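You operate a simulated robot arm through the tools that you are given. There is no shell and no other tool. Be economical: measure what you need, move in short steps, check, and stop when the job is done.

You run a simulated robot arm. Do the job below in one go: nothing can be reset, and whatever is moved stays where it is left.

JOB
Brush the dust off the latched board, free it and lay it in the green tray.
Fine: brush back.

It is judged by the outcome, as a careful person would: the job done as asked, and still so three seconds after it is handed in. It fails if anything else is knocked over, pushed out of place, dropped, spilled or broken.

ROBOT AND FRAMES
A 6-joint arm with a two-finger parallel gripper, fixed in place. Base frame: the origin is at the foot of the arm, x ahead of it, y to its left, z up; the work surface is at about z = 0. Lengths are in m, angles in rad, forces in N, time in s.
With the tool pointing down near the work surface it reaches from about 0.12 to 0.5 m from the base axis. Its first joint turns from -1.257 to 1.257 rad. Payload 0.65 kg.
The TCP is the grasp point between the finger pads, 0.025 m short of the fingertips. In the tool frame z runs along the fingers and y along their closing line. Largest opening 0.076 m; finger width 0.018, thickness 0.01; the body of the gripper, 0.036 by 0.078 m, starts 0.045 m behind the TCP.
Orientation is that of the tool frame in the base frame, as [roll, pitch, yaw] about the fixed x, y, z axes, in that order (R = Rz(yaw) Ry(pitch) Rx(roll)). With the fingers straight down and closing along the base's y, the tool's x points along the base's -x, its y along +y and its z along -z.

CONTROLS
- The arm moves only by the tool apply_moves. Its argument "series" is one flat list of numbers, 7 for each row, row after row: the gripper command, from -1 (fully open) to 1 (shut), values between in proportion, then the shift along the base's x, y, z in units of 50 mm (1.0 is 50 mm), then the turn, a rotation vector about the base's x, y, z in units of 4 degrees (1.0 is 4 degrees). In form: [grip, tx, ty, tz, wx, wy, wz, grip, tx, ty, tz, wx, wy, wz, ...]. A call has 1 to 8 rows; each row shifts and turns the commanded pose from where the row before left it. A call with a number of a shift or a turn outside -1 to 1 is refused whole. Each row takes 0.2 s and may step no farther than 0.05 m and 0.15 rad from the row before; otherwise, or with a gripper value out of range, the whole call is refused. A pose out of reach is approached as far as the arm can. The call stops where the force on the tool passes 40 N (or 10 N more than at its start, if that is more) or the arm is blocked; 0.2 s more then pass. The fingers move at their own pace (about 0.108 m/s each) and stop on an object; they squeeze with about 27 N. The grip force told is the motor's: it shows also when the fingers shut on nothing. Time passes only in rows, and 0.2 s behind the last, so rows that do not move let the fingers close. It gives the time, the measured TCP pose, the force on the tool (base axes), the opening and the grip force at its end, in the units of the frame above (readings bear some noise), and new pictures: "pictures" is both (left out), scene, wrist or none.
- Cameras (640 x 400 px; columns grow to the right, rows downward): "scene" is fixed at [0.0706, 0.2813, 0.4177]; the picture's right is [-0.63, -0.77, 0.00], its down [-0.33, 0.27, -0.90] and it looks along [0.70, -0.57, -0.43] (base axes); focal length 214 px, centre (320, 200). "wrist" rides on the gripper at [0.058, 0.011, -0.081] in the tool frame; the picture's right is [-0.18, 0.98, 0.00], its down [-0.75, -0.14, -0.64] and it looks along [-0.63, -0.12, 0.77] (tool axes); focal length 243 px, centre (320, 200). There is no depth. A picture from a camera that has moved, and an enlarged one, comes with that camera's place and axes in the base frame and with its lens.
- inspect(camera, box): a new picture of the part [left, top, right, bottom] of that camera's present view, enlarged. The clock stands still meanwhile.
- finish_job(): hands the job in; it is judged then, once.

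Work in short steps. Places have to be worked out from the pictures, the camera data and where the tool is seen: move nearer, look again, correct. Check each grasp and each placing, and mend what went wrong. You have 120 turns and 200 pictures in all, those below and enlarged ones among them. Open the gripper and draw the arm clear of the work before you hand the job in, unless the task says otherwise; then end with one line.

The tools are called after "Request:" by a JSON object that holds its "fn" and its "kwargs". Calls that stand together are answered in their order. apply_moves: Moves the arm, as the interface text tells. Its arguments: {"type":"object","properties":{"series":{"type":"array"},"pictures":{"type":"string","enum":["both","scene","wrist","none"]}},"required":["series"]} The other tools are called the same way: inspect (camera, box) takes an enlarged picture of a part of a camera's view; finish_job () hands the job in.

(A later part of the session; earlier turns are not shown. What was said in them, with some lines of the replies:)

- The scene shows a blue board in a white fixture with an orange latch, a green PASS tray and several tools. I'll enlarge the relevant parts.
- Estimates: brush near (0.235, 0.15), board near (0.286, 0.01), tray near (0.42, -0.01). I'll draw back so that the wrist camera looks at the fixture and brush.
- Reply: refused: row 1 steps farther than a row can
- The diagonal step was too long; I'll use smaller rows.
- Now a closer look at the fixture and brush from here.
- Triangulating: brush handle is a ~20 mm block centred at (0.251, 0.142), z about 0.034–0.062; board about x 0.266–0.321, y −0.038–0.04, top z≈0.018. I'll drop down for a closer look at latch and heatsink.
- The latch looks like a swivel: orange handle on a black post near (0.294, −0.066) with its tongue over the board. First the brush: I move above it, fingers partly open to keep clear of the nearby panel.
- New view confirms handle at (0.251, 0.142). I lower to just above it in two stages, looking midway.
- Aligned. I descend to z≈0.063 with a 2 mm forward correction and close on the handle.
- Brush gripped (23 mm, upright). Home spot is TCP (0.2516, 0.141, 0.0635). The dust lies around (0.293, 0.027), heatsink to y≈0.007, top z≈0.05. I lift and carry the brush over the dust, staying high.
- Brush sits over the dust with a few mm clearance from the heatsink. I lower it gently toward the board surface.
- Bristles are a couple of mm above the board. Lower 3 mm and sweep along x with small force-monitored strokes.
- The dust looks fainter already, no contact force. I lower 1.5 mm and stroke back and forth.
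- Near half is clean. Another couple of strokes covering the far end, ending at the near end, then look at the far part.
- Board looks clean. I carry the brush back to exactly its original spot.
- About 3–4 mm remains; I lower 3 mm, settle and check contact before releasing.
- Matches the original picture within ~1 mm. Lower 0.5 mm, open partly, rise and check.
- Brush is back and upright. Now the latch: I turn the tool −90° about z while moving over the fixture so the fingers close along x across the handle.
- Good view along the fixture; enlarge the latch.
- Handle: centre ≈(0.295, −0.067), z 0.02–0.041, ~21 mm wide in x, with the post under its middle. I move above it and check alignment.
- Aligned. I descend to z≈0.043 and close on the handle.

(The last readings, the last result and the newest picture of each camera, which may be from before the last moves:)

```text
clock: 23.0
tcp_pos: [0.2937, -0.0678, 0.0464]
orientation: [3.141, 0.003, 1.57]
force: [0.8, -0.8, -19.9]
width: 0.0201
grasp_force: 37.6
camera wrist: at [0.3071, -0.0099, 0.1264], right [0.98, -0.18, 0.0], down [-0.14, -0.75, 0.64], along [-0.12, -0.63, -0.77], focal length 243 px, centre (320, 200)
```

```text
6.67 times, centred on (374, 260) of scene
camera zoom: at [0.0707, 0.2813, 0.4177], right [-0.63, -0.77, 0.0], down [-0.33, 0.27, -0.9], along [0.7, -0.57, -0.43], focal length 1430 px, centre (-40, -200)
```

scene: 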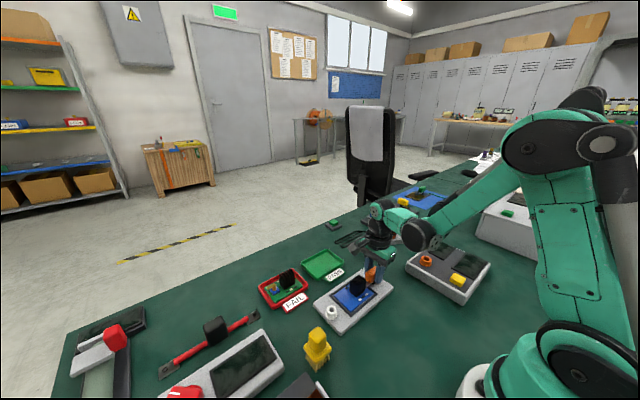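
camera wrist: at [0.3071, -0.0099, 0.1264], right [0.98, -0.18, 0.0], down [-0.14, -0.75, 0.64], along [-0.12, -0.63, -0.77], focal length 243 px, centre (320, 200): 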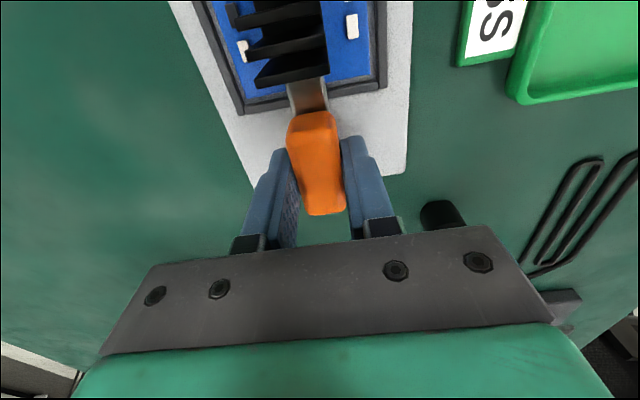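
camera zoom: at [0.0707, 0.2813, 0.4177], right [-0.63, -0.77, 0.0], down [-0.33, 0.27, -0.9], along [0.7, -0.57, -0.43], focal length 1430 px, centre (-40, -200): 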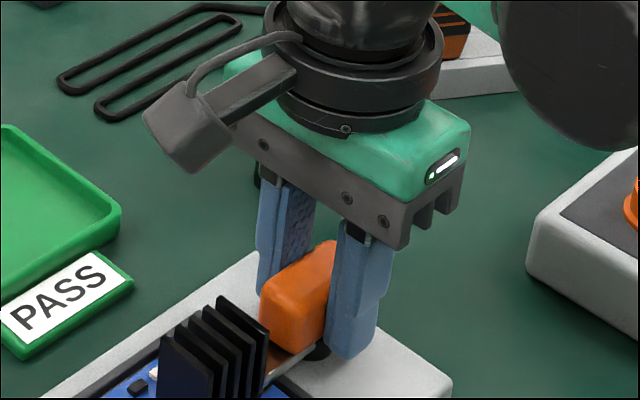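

Handle gripped (20 mm), but 20 N of downward press suggests the fingertips touch the fixture. I relieve by raising 2.5 mm and try turning +8° to feel the latch.

Request:
{"fn": "apply_moves", "kwargs": {"series": [1, 0, 0, 0.05, 0, 0, 0, 1, 0, 0, 0, 0, 0, 1, 1, 0, 0, 0, 0, 0, 1, 1, 0, 0, 0, 0, 0, 0]}}

Request:
{"fn": "inspect", "kwargs": {"camera": "wrist", "box": [220, 0, 412, 240]}}

```text
clock: 24.0
tcp_pos: [0.296, -0.0675, 0.0498]
orientation: [-3.14, 0.002, 1.71]
force: [-5.1, -9.1, -24.2]
width: 0.0198
grasp_force: 37.3
camera wrist: at [0.2992, -0.0085, 0.1295], right [1.0, -0.05, 0.0], down [-0.03, -0.76, 0.64], along [-0.03, -0.64, -0.76], focal length 243 px, centre (320, 200)
```

scene: 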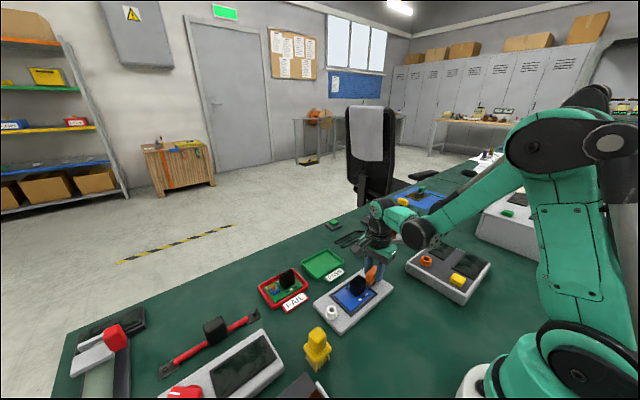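
wrist: 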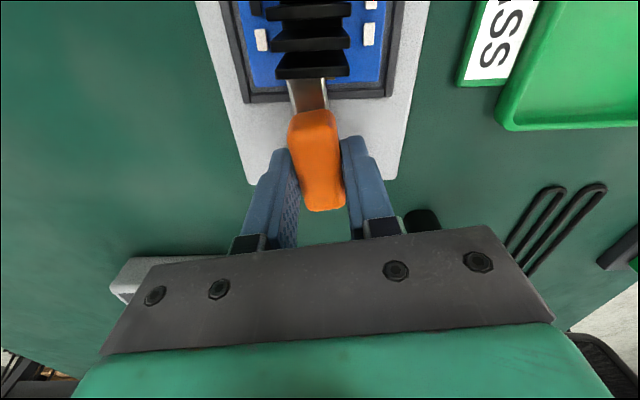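

```text
1.67 times, centred on (316, 120) of wrist
camera zoom: at [0.2992, -0.0085, 0.1295], right [1.0, -0.05, 0.0], down [-0.03, -0.76, 0.64], along [-0.03, -0.64, -0.76], focal length 404 px, centre (327, 333)
```

zoom: 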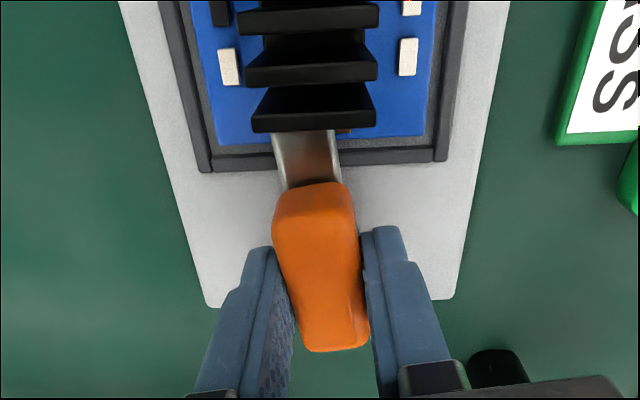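

The handle and tongue seem to turn with the gripper (both unchanged in the wrist view while the fixture turned). I continue 20° more and compare.

Request:
{"fn": "apply_moves", "kwargs": {"series": [1, 0, 0, 0, 0, 0, 1, 1, 0, 0, 0, 0, 0, 1, 1, 0, 0, 0, 0, 0, 1, 1, 0, 0, 0, 0, 0, 1, 1, 0, 0, 0, 0, 0, 0], "pictures": "wrist"}}

Request:
{"fn": "inspect", "kwargs": {"camera": "scene", "box": [326, 240, 406, 290]}}

```text
clock: 25.2
tcp_pos: [0.2965, -0.0687, 0.0503]
orientation: [3.141, 0.003, 1.992]
force: [-0.9, -22.6, 11.9]
width: 0.0201
grasp_force: 37.6
camera wrist: at [0.283, -0.0097, 0.1295], right [0.97, 0.23, 0.0], down [0.18, -0.74, 0.65], along [0.15, -0.63, -0.76], focal length 243 px, centre (320, 200)
```

wrist: 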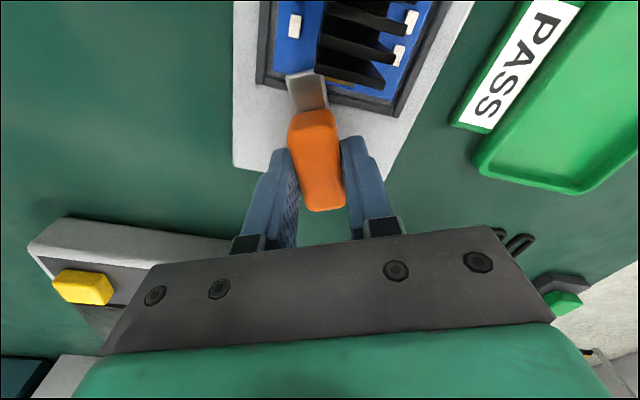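

```text
8.00 times, centred on (366, 265) of scene
camera zoom: at [0.0706, 0.2813, 0.4177], right [-0.63, -0.77, 0.0], down [-0.33, 0.27, -0.9], along [0.7, -0.57, -0.43], focal length 1716 px, centre (-48, -320)
```

zoom: 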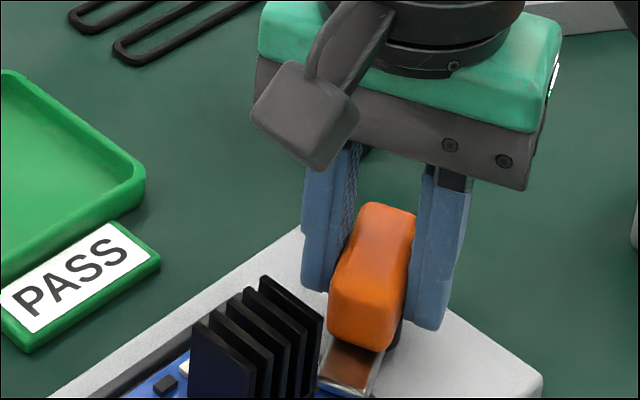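

The latch is swivelling with the gripper. There's −22 N in y, so I ease 1.5 mm in −y while continuing the turn.

Request:
{"fn": "apply_moves", "kwargs": {"series": [1, 0, -0.03, 0, 0, 0, 1, 1, 0, 0, 0, 0, 0, 1, 1, 0, 0, 0, 0, 0, 1, 1, 0, 0, 0, 0, 0, 1, 1, 0, 0, 0, 0, 0, 1, 1, 0, 0, 0, 0, 0, 0], "pictures": "none"}}

```text
clock: 26.6
tcp_pos: [0.2971, -0.068, 0.0492]
orientation: [3.138, -0.001, 2.341]
force: [9.9, 33.9, -1.1]
width: 0.0198
grasp_force: 37.2
```

Now the force is +34 N in y; ease back 1 mm in +y and read.

Request:
{"fn": "apply_moves", "kwargs": {"series": [1, 0.01, 0.025, 0, 0, 0, 0, 1, 0, 0, 0, 0, 0, 0], "pictures": "wrist"}}

Request:
{"fn": "inspect", "kwargs": {"camera": "scene", "box": [326, 240, 406, 290]}}

```text
clock: 27.2
tcp_pos: [0.296, -0.0671, 0.0497]
orientation: [-3.141, -0.002, 2.338]
force: [4.2, 19.4, 18.8]
width: 0.0199
grasp_force: 37.4
camera wrist: at [0.2647, -0.0179, 0.13], right [0.84, 0.55, 0.0], down [0.42, -0.64, 0.64], along [0.35, -0.54, -0.77], focal length 243 px, centre (320, 200)
```

wrist: 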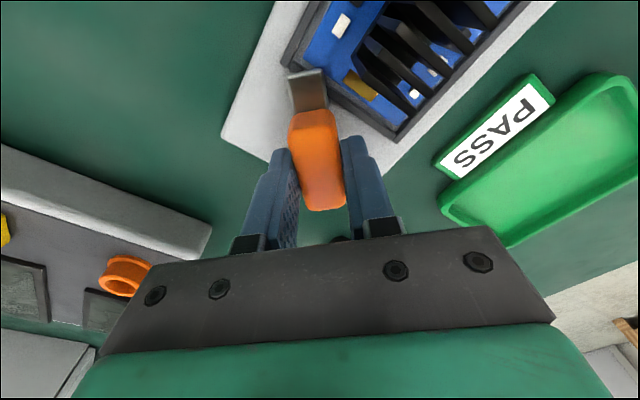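

```text
8.00 times, centred on (366, 265) of scene
camera zoom: at [0.0706, 0.2813, 0.4177], right [-0.63, -0.77, 0.0], down [-0.33, 0.27, -0.9], along [0.7, -0.57, -0.43], focal length 1716 px, centre (-48, -320)
```

zoom: 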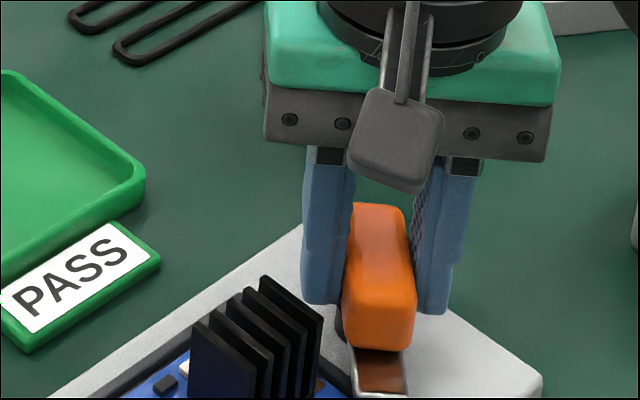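

Turned 44°, tongue nearly off the board. Ease a bit more and continue turning in steps.

Request:
{"fn": "apply_moves", "kwargs": {"series": [1, 0, 0.015, -0.01, 0, 0, 1, 1, 0, 0, 0, 0, 0, 1, 1, 0, 0, 0, 0, 0, 1, 1, 0, 0, 0, 0, 0, 1, 1, 0, 0, 0, 0, 0, 0], "pictures": "none"}}

```text
clock: 28.4
tcp_pos: [0.2966, -0.0673, 0.0495]
orientation: [-3.141, 0.003, 2.62]
force: [8.8, 10.0, 17.6]
width: 0.0199
grasp_force: 37.5
```

Good, low forces. Continue 24° more.

Request:
{"fn": "apply_moves", "kwargs": {"series": [1, 0, 0, 0, 0, 0, 1, 1, 0, 0, 0, 0, 0, 1, 1, 0, 0, 0, 0, 0, 1, 1, 0, 0, 0, 0, 0, 1, 1, 0, 0, 0, 0, 0, 1, 1, 0, 0, 0, 0, 0, 1, 1, 0, 0, 0, 0, 0, 0], "pictures": "wrist"}}

Request:
{"fn": "inspect", "kwargs": {"camera": "scene", "box": [326, 240, 406, 290]}}

```text
clock: 29.9
tcp_pos: [0.2953, -0.0657, 0.0483]
orientation: [-3.141, 0.001, 3.037]
force: [-0.5, -0.2, 9.0]
width: 0.0198
grasp_force: 37.6
stopped in row 7: the force on the tool passed its limit (the readings are from after the stop); the commanded pose is now the measured one
camera wrist: at [0.2406, -0.0493, 0.1287], right [0.29, 0.96, 0.0], down [0.73, -0.22, 0.64], along [0.62, -0.18, -0.77], focal length 243 px, centre (320, 200)
```

wrist: 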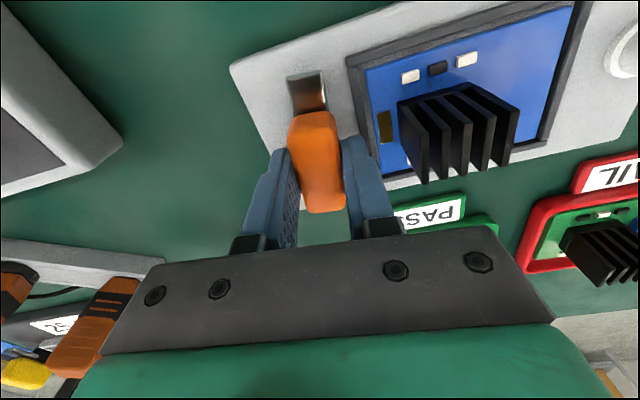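

```text
8.00 times, centred on (366, 265) of scene
camera zoom: at [0.0706, 0.2813, 0.4177], right [-0.63, -0.77, 0.0], down [-0.33, 0.27, -0.9], along [0.7, -0.57, -0.43], focal length 1716 px, centre (-48, -320)
```

zoom: 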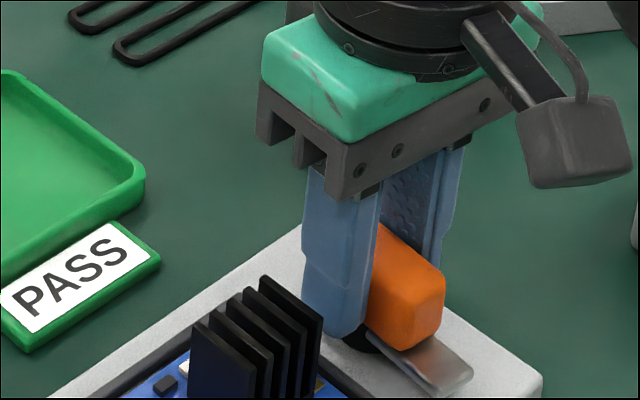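

The latch reached its end stop (~84°) with the tongue clear of the board. Release slightly and rise straight up.

Request:
{"fn": "apply_moves", "kwargs": {"series": [0.2, 0, 0, 0, 0, 0, 0, 0.2, 0, 0, 0, 0, 0, 0, 0.2, 0, 0, 0.6, 0, 0, 0, 0.2, 0, 0, 0.7, 0, 0, 0, 0.1, -0.2, 0.5, 0.4, 0, 0, 1, 0.1, -0.2, 0.5, 0, 0, 0, 0.5, 0.1, 0, 0, 0, 0, 0, 0]}}

Request:
{"fn": "inspect", "kwargs": {"camera": "scene", "box": [290, 230, 418, 310]}}

Request:
{"fn": "inspect", "kwargs": {"camera": "wrist", "box": [200, 0, 424, 140]}}

```text
clock: 31.5
tcp_pos: [0.276, -0.0157, 0.1339]
orientation: [-3.141, 0.0, 3.141]
force: [0.3, -0.7, 0.7]
width: 0.0342
grasp_force: 0.0
camera wrist: at [0.2185, -0.0048, 0.2147], right [0.18, 0.98, 0.0], down [0.75, -0.14, 0.64], along [0.63, -0.12, -0.77], focal length 243 px, centre (320, 200)
```

scene: 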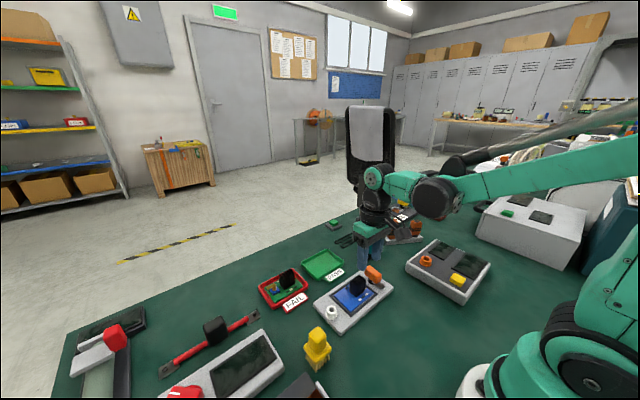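
wrist: 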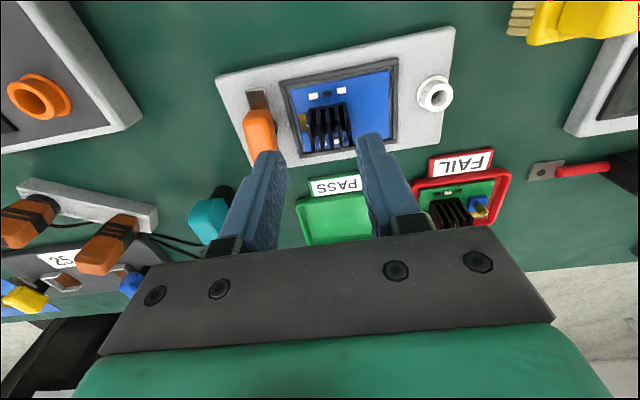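

```text
5.00 times, centred on (354, 270) of scene
camera zoom: at [0.0706, 0.2813, 0.4177], right [-0.63, -0.77, 0.0], down [-0.33, 0.27, -0.9], along [0.7, -0.57, -0.43], focal length 1072 px, centre (150, -150)
```

zoom: 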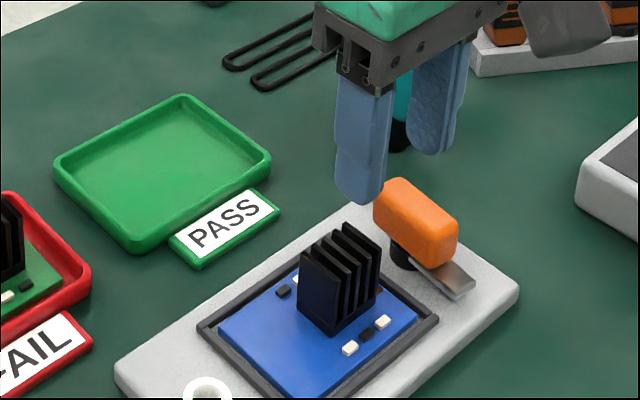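

```text
2.86 times, centred on (312, 70) of wrist
camera zoom: at [0.2185, -0.0048, 0.2147], right [0.18, 0.98, 0.0], down [0.75, -0.14, 0.64], along [0.63, -0.12, -0.77], focal length 693 px, centre (343, 571)
```

zoom: 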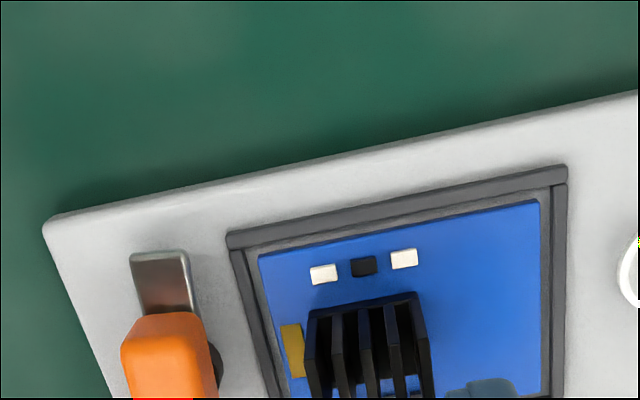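

Latch is open. Heatsink ≈ x 0.2835–0.302, y −0.027–0.005, top z≈0.05. I position above it with 46 mm opening and check.

Request:
{"fn": "apply_moves", "kwargs": {"series": [-0.2, 0.35, 0.09, -0.3, 0, 0, 0, -0.2, 0, 0, -0.6, 0, 0, 0, -0.2, 0, 0, 0, 0, 0, 0], "pictures": "wrist"}}

Request:
{"fn": "inspect", "kwargs": {"camera": "scene", "box": [318, 240, 398, 290]}}

Request:
{"fn": "inspect", "kwargs": {"camera": "wrist", "box": [230, 70, 422, 190]}}

```text
clock: 32.3
tcp_pos: [0.2948, -0.0113, 0.0885]
orientation: [-3.141, 0.0, -3.141]
force: [0.2, 0.0, 0.0]
width: 0.0456
grasp_force: 0.0
camera wrist: at [0.2378, -0.0005, 0.1691], right [0.18, 0.98, 0.0], down [0.75, -0.14, 0.64], along [0.63, -0.12, -0.77], focal length 243 px, centre (320, 200)
```

wrist: 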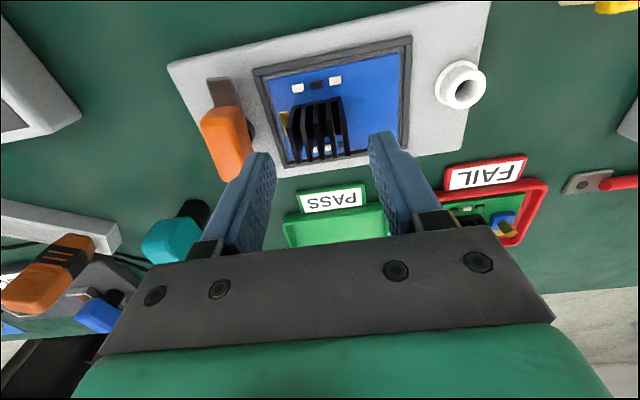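

```text
8.00 times, centred on (358, 265) of scene
camera zoom: at [0.0706, 0.2813, 0.4177], right [-0.63, -0.77, 0.0], down [-0.33, 0.27, -0.9], along [0.7, -0.57, -0.43], focal length 1716 px, centre (16, -320)
```

zoom: 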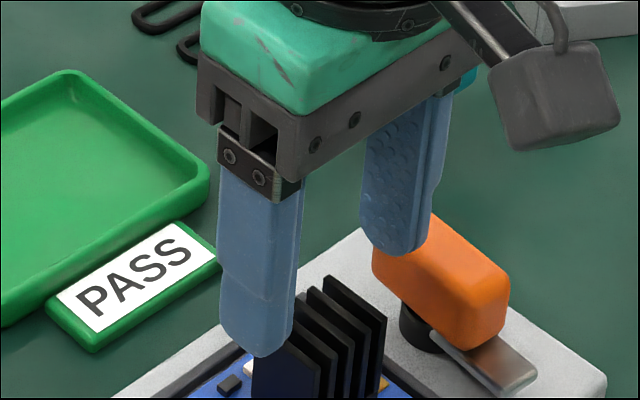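

```text
3.33 times, centred on (326, 130) of wrist
camera zoom: at [0.2378, -0.0005, 0.1691], right [0.18, 0.98, 0.0], down [0.75, -0.14, 0.64], along [0.63, -0.12, -0.77], focal length 809 px, centre (300, 433)
```

zoom: 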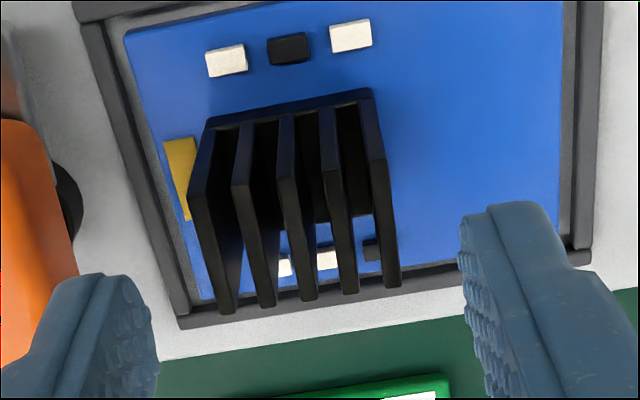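

Refined: heatsink x 0.285–0.307, y centre −0.012. I shift +2 mm x, −1 mm y, descend to z≈0.050 and close.

Request:
{"fn": "apply_moves", "kwargs": {"series": [-0.2, 0.04, -0.02, -0.4, 0, 0, 0, -0.2, 0, 0, -0.37, 0, 0, 0, -0.2, 0, 0, 0, 0, 0, 0, 1, 0, 0, 0, 0, 0, 0, 1, 0, 0, 0, 0, 0, 0], "pictures": "wrist"}}

Request:
{"fn": "inspect", "kwargs": {"camera": "scene", "box": [318, 250, 398, 300]}}

```text
clock: 33.5
tcp_pos: [0.2959, -0.0122, 0.0498]
orientation: [-3.141, 0.001, 3.141]
force: [-0.5, 0.7, 0.4]
width: 0.0304
grasp_force: 27.0
camera wrist: at [0.2386, -0.002, 0.1307], right [0.18, 0.98, 0.0], down [0.75, -0.14, 0.64], along [0.63, -0.12, -0.77], focal length 243 px, centre (320, 200)
```

wrist: 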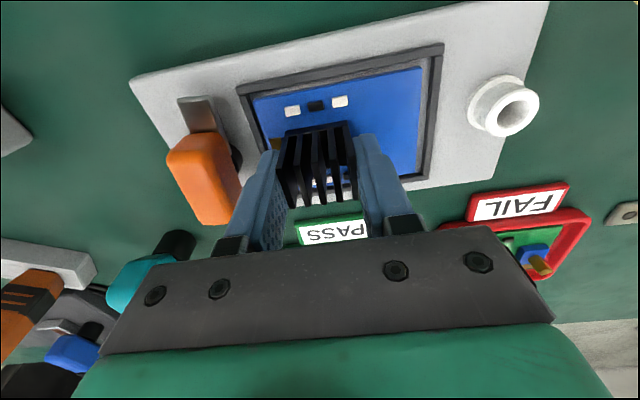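

```text
8.00 times, centred on (358, 275) of scene
camera zoom: at [0.0706, 0.2813, 0.4177], right [-0.63, -0.77, 0.0], down [-0.33, 0.27, -0.9], along [0.7, -0.57, -0.43], focal length 1716 px, centre (16, -400)
```

zoom: 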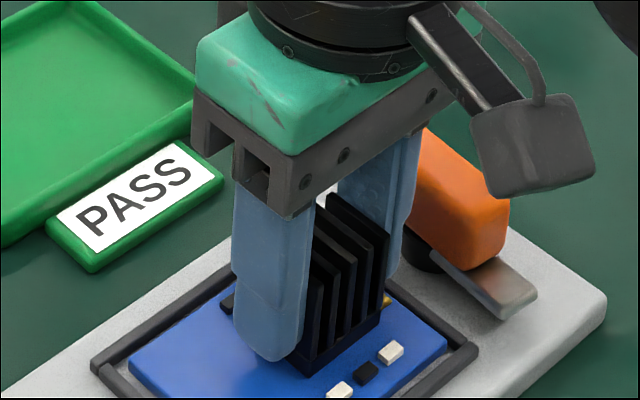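

The heatsink is held (30 mm). I lift slowly and check that the board comes free.

Request:
{"fn": "apply_moves", "kwargs": {"series": [1, 0, 0, 0.1, 0, 0, 0, 1, 0, 0, 0.2, 0, 0, 0, 1, 0, 0, 0.4, 0, 0, 0, 1, 0, 0, 0.6, 0, 0, 0, 1, 0, 0, 0, 0, 0, 0]}}

Request:
{"fn": "inspect", "kwargs": {"camera": "scene", "box": [278, 220, 406, 300]}}

```text
clock: 34.7
tcp_pos: [0.2965, -0.0144, 0.1159]
orientation: [-3.142, -0.001, 3.14]
force: [0.6, -0.2, -0.6]
width: 0.0303
grasp_force: 27.5
camera wrist: at [0.2381, -0.0022, 0.1963], right [0.18, 0.98, 0.0], down [0.75, -0.14, 0.64], along [0.63, -0.12, -0.77], focal length 243 px, centre (320, 200)
```

scene: 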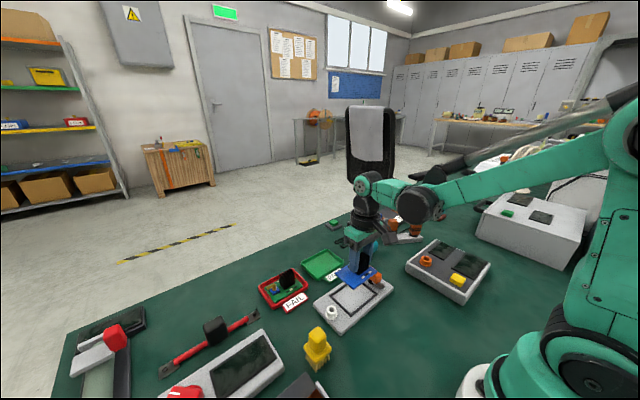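
wrist: 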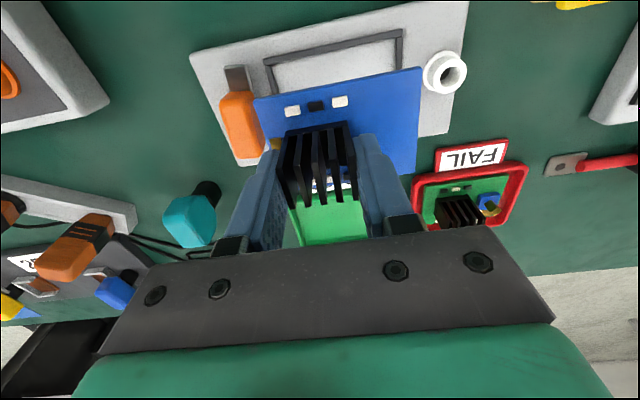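

```text
5.00 times, centred on (342, 260) of scene
camera zoom: at [0.0706, 0.2813, 0.4177], right [-0.63, -0.77, 0.0], down [-0.33, 0.27, -0.9], along [0.7, -0.57, -0.43], focal length 1072 px, centre (210, -100)
```

zoom: 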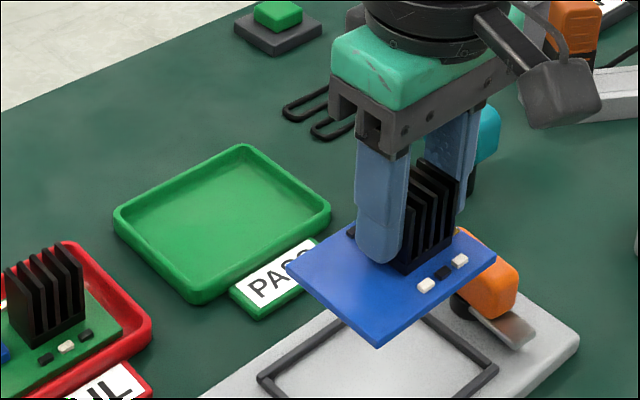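

Board came free, held level. Tray outer rim ≈ x 0.384–0.457, y −0.059–0.035 (centre 0.4205, −0.012); board centre is offset from the TCP by about (−0.0025, +0.0125). I move so the board is above the tray and look.

Request:
{"fn": "apply_moves", "kwargs": {"series": [1, 0.8, -0.08, 0, 0, 0, 0, 1, 0.9, -0.09, 0, 0, 0, 0, 1, 0.84, -0.08, 0, 0, 0, 0, 1, 0, 0, -0.5, 0, 0, 0, 1, 0, 0, 0, 0, 0, 0]}}

Request:
{"fn": "inspect", "kwargs": {"camera": "scene", "box": [276, 220, 372, 280]}}

Request:
{"fn": "inspect", "kwargs": {"camera": "wrist", "box": [220, 30, 460, 180]}}

```text
clock: 35.9
tcp_pos: [0.4229, -0.0245, 0.0896]
orientation: [3.142, -0.001, -3.14]
force: [-0.4, -0.2, -0.4]
width: 0.0305
grasp_force: 26.8
camera wrist: at [0.3662, -0.0145, 0.1708], right [0.18, 0.98, 0.0], down [0.75, -0.14, 0.64], along [0.63, -0.12, -0.77], focal length 243 px, centre (320, 200)
```

scene: 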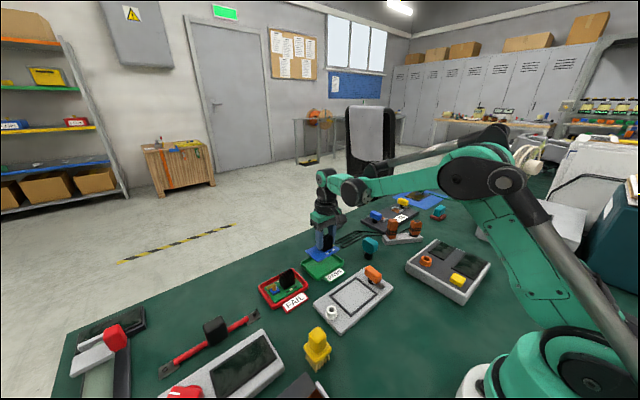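
wrist: 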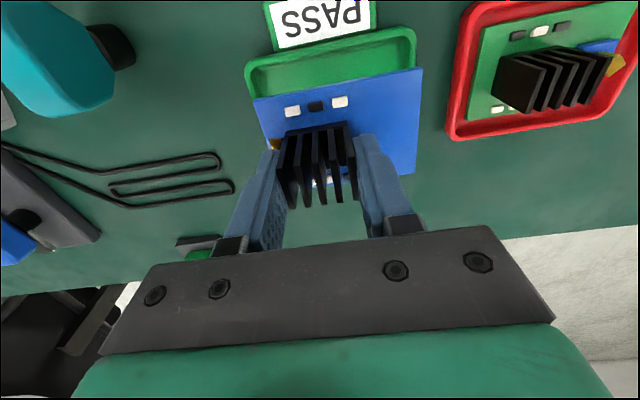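

```text
6.67 times, centred on (324, 250) of scene
camera zoom: at [0.0706, 0.2813, 0.4177], right [-0.63, -0.77, 0.0], down [-0.33, 0.27, -0.9], along [0.7, -0.57, -0.43], focal length 1430 px, centre (293, -133)
```

zoom: 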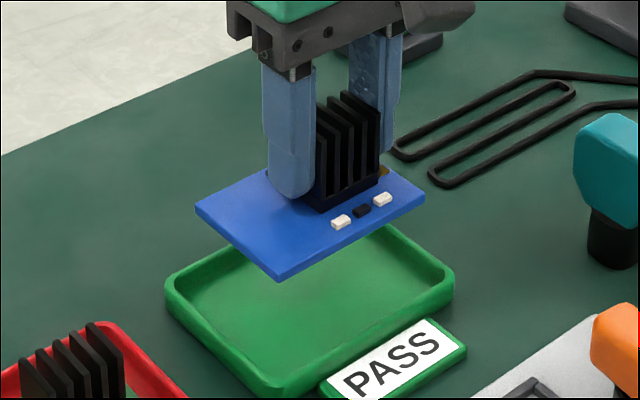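

```text
2.67 times, centred on (340, 105) of wrist
camera zoom: at [0.3662, -0.0145, 0.1708], right [0.18, 0.98, 0.0], down [0.75, -0.14, 0.64], along [0.63, -0.12, -0.77], focal length 647 px, centre (267, 453)
```

zoom: 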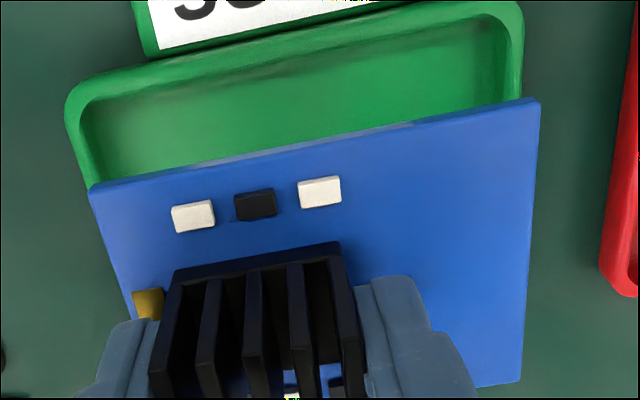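

Relative to the tray rim the board is about 2 mm too near and 1 mm too far +y. I correct and descend to just above the rim.

Request:
{"fn": "apply_moves", "kwargs": {"series": [1, 0.04, -0.02, -0.3, 0, 0, 0, 1, 0, 0, -0.34, 0, 0, 0, 1, 0, 0, 0, 0, 0, 0], "pictures": "none"}}

Request:
{"fn": "inspect", "kwargs": {"camera": "scene", "box": [284, 230, 364, 280]}}

Request:
{"fn": "inspect", "kwargs": {"camera": "wrist", "box": [220, 30, 460, 180]}}

```text
clock: 36.7
tcp_pos: [0.4242, -0.0271, 0.0574]
orientation: [-3.14, -0.001, 3.141]
force: [0.7, -0.4, -0.6]
width: 0.0304
grasp_force: 26.7
```

```text
8.00 times, centred on (324, 255) of scene
camera zoom: at [0.0706, 0.2813, 0.4177], right [-0.63, -0.77, 0.0], down [-0.33, 0.27, -0.9], along [0.7, -0.57, -0.43], focal length 1716 px, centre (288, -240)
```

zoom: 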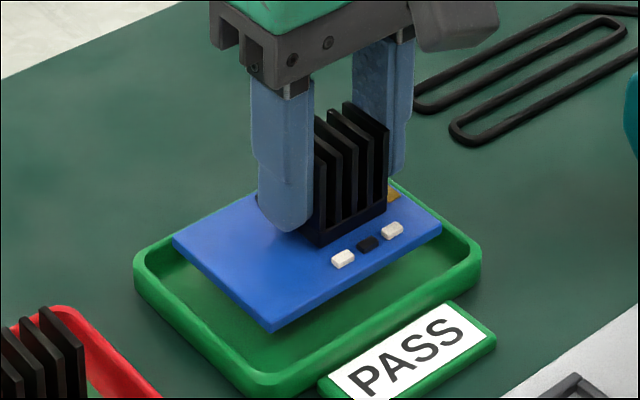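

```text
2.67 times, centred on (340, 105) of wrist
camera zoom: at [0.3677, -0.0156, 0.1392], right [0.18, 0.98, 0.0], down [0.75, -0.14, 0.64], along [0.63, -0.12, -0.77], focal length 647 px, centre (267, 453)
```

zoom: 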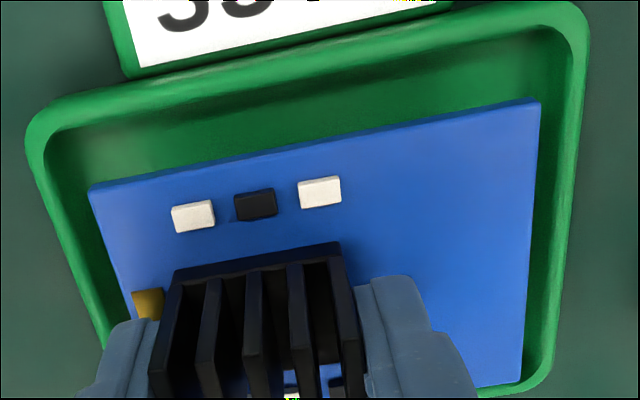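

Well centred with several mm all round. I lower toward the tray floor in small steps.

Request:
{"fn": "apply_moves", "kwargs": {"series": [1, 0, 0, -0.16, 0, 0, 0, 1, 0, 0, -0.12, 0, 0, 0, 1, 0, 0, 0, 0, 0, 0], "pictures": "none"}}

Request:
{"fn": "inspect", "kwargs": {"camera": "scene", "box": [284, 230, 364, 280]}}

Request:
{"fn": "inspect", "kwargs": {"camera": "wrist", "box": [220, 30, 460, 180]}}

```text
clock: 37.5
tcp_pos: [0.4253, -0.026, 0.0429]
orientation: [-3.141, -0.002, 3.141]
force: [0.7, -0.5, -0.2]
width: 0.0305
grasp_force: 26.9
```

```text
8.00 times, centred on (324, 255) of scene
camera zoom: at [0.0706, 0.2813, 0.4177], right [-0.63, -0.77, 0.0], down [-0.33, 0.27, -0.9], along [0.7, -0.57, -0.43], focal length 1716 px, centre (288, -240)
```

zoom: 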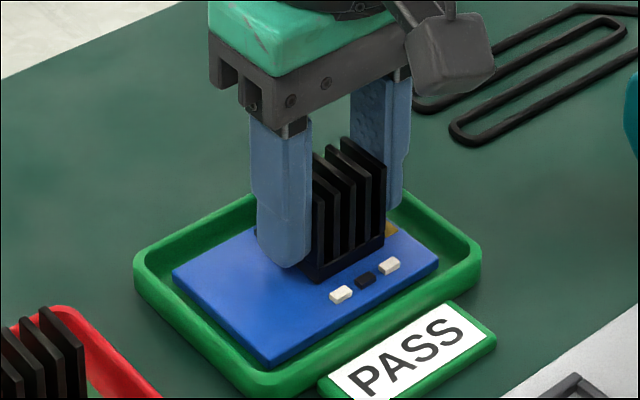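

```text
2.67 times, centred on (340, 105) of wrist
camera zoom: at [0.3677, -0.015, 0.1242], right [0.18, 0.98, 0.0], down [0.75, -0.14, 0.64], along [0.63, -0.12, -0.77], focal length 647 px, centre (267, 453)
```

zoom: 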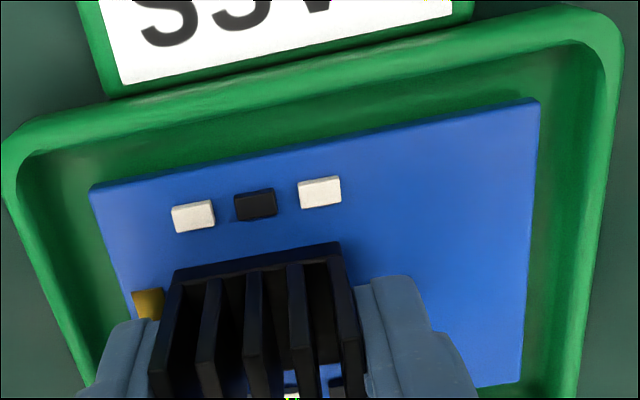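

Board is inside the rim, slightly above the floor. Lower 2 mm at a time watching the force.

Request:
{"fn": "apply_moves", "kwargs": {"series": [1, 0, 0, -0.04, 0, 0, 0, 1, 0, 0, 0, 0, 0, 0], "pictures": "none"}}

Request:
{"fn": "apply_moves", "kwargs": {"series": [1, 0, 0, -0.03, 0, 0, 0, 1, 0, 0, 0, 0, 0, 0], "pictures": "none"}}

Request:
{"fn": "inspect", "kwargs": {"camera": "scene", "box": [284, 230, 364, 280]}}

```text
clock: 38.1
tcp_pos: [0.4253, -0.0261, 0.0417]
orientation: [3.141, 0.0, 3.141]
force: [-0.2, 0.3, 1.0]
width: 0.0301
grasp_force: 26.7
```

```text
clock: 38.7
tcp_pos: [0.4246, -0.0256, 0.0409]
orientation: [3.141, 0.0, 3.141]
force: [3.2, -0.8, 33.7]
width: 0.0306
grasp_force: 27.2
```

```text
8.00 times, centred on (324, 255) of scene
camera zoom: at [0.0705, 0.2813, 0.4177], right [-0.63, -0.77, 0.0], down [-0.33, 0.27, -0.9], along [0.7, -0.57, -0.43], focal length 1716 px, centre (288, -240)
```

zoom: 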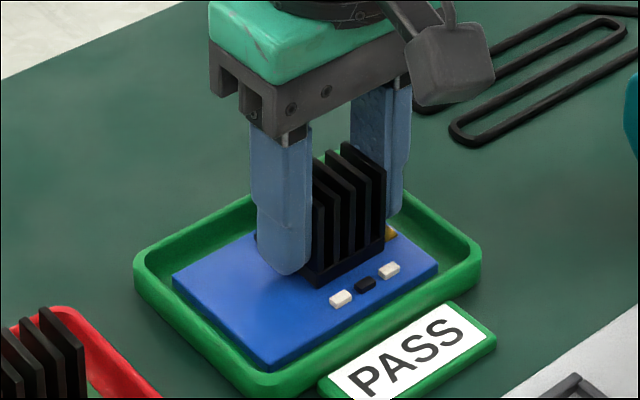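

Contact with the floor (34 N). Back off 1 mm, open gently and rise.

Request:
{"fn": "apply_moves", "kwargs": {"series": [1, 0, 0, 0.025, 0, 0, 0, 0, 0, 0, 0, 0, 0, 0, -0.1, 0, 0, 0, 0, 0, 0, -0.1, 0, 0, 0.3, 0, 0, 0, -0.1, 0, 0, 0.8, 0, 0, 0, -0.1, -0.4, 0, 0.8, 0, 0, 0, -0.1, -0.8, 0, 0.3, 0, 0, 0, -0.1, 0, 0, 0, 0, 0, 0]}}

Request:
{"fn": "inspect", "kwargs": {"camera": "scene", "box": [244, 220, 404, 320]}}

Request:
{"fn": "inspect", "kwargs": {"camera": "scene", "box": [270, 300, 382, 370]}}

```text
clock: 40.5
tcp_pos: [0.3642, -0.025, 0.1496]
orientation: [3.141, 0.001, 3.141]
force: [0.4, 0.8, 0.0]
width: 0.0417
grasp_force: 0.1
camera wrist: at [0.3071, -0.0145, 0.2309], right [0.18, 0.98, 0.0], down [0.75, -0.14, 0.64], along [0.63, -0.12, -0.77], focal length 243 px, centre (320, 200)
```

scene: 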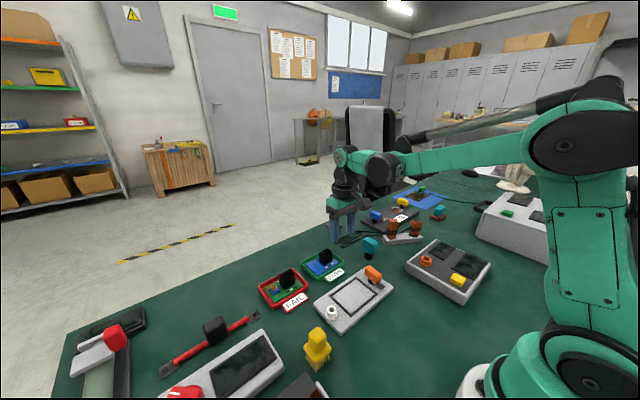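
wrist: 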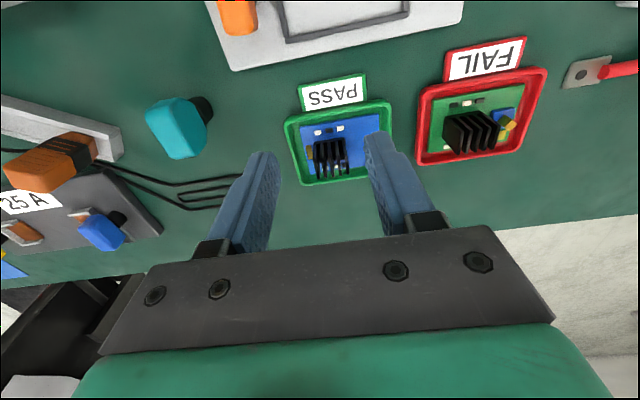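

```text
4.00 times, centred on (324, 270) of scene
camera zoom: at [0.0706, 0.2813, 0.4177], right [-0.63, -0.77, 0.0], down [-0.33, 0.27, -0.9], along [0.7, -0.57, -0.43], focal length 858 px, centre (304, -80)
```

zoom: 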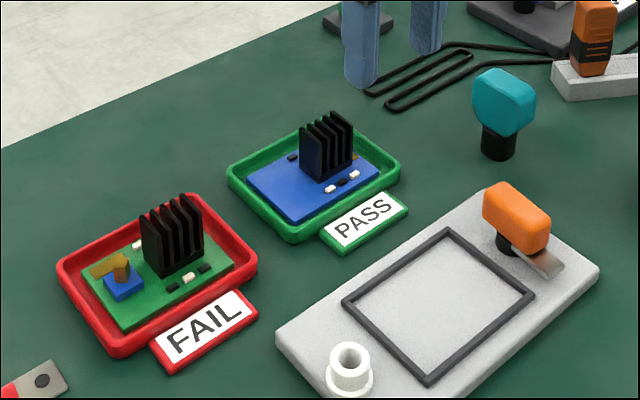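

```text
5.71 times, centred on (326, 335) of scene
camera zoom: at [0.0706, 0.2813, 0.4177], right [-0.63, -0.77, 0.0], down [-0.33, 0.27, -0.9], along [0.7, -0.57, -0.43], focal length 1226 px, centre (286, -571)
```

zoom: 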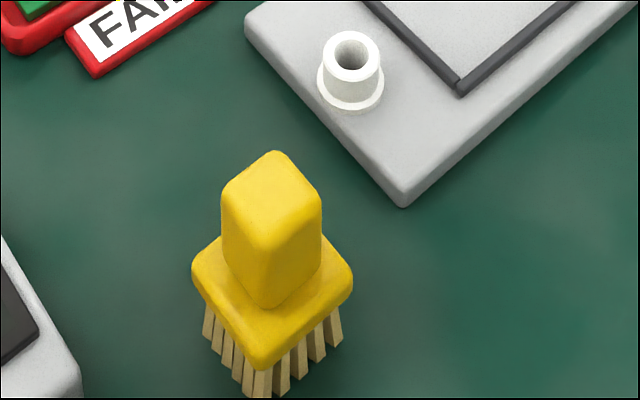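

Board lies flat and clean in the green tray, brush is upright at home, latch open and everything else undisturbed. I open fully and draw the arm up and clear.

Request:
{"fn": "apply_moves", "kwargs": {"series": [-1, -0.3, 0, 0.8, 0, 0, 0, -1, -0.3, 0, 0.8, 0, 0, 0, -1, 0, 0, 0.8, 0, 0, 0, -1, 0, 0, 0, 0, 0, 0], "pictures": "scene"}}

```text
clock: 41.5
tcp_pos: [0.3373, -0.0258, 0.2713]
orientation: [3.141, -0.002, -3.141]
force: [0.1, 0.0, -0.4]
width: 0.0758
grasp_force: 0.0
```

scene: 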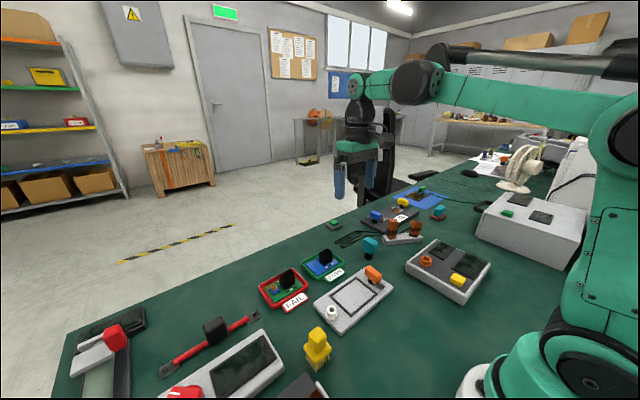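

The arm is clear and the gripper open, so I'm handing the job in.

Request:
{"fn": "finish_job", "kwargs": {}}

```text
The job is handed in.
```

The board is brushed clean, unlatched and lying flat in the green tray; the brush is back upright within a few millimetres of where it started, the latch was left open, and nothing else looked disturbed.
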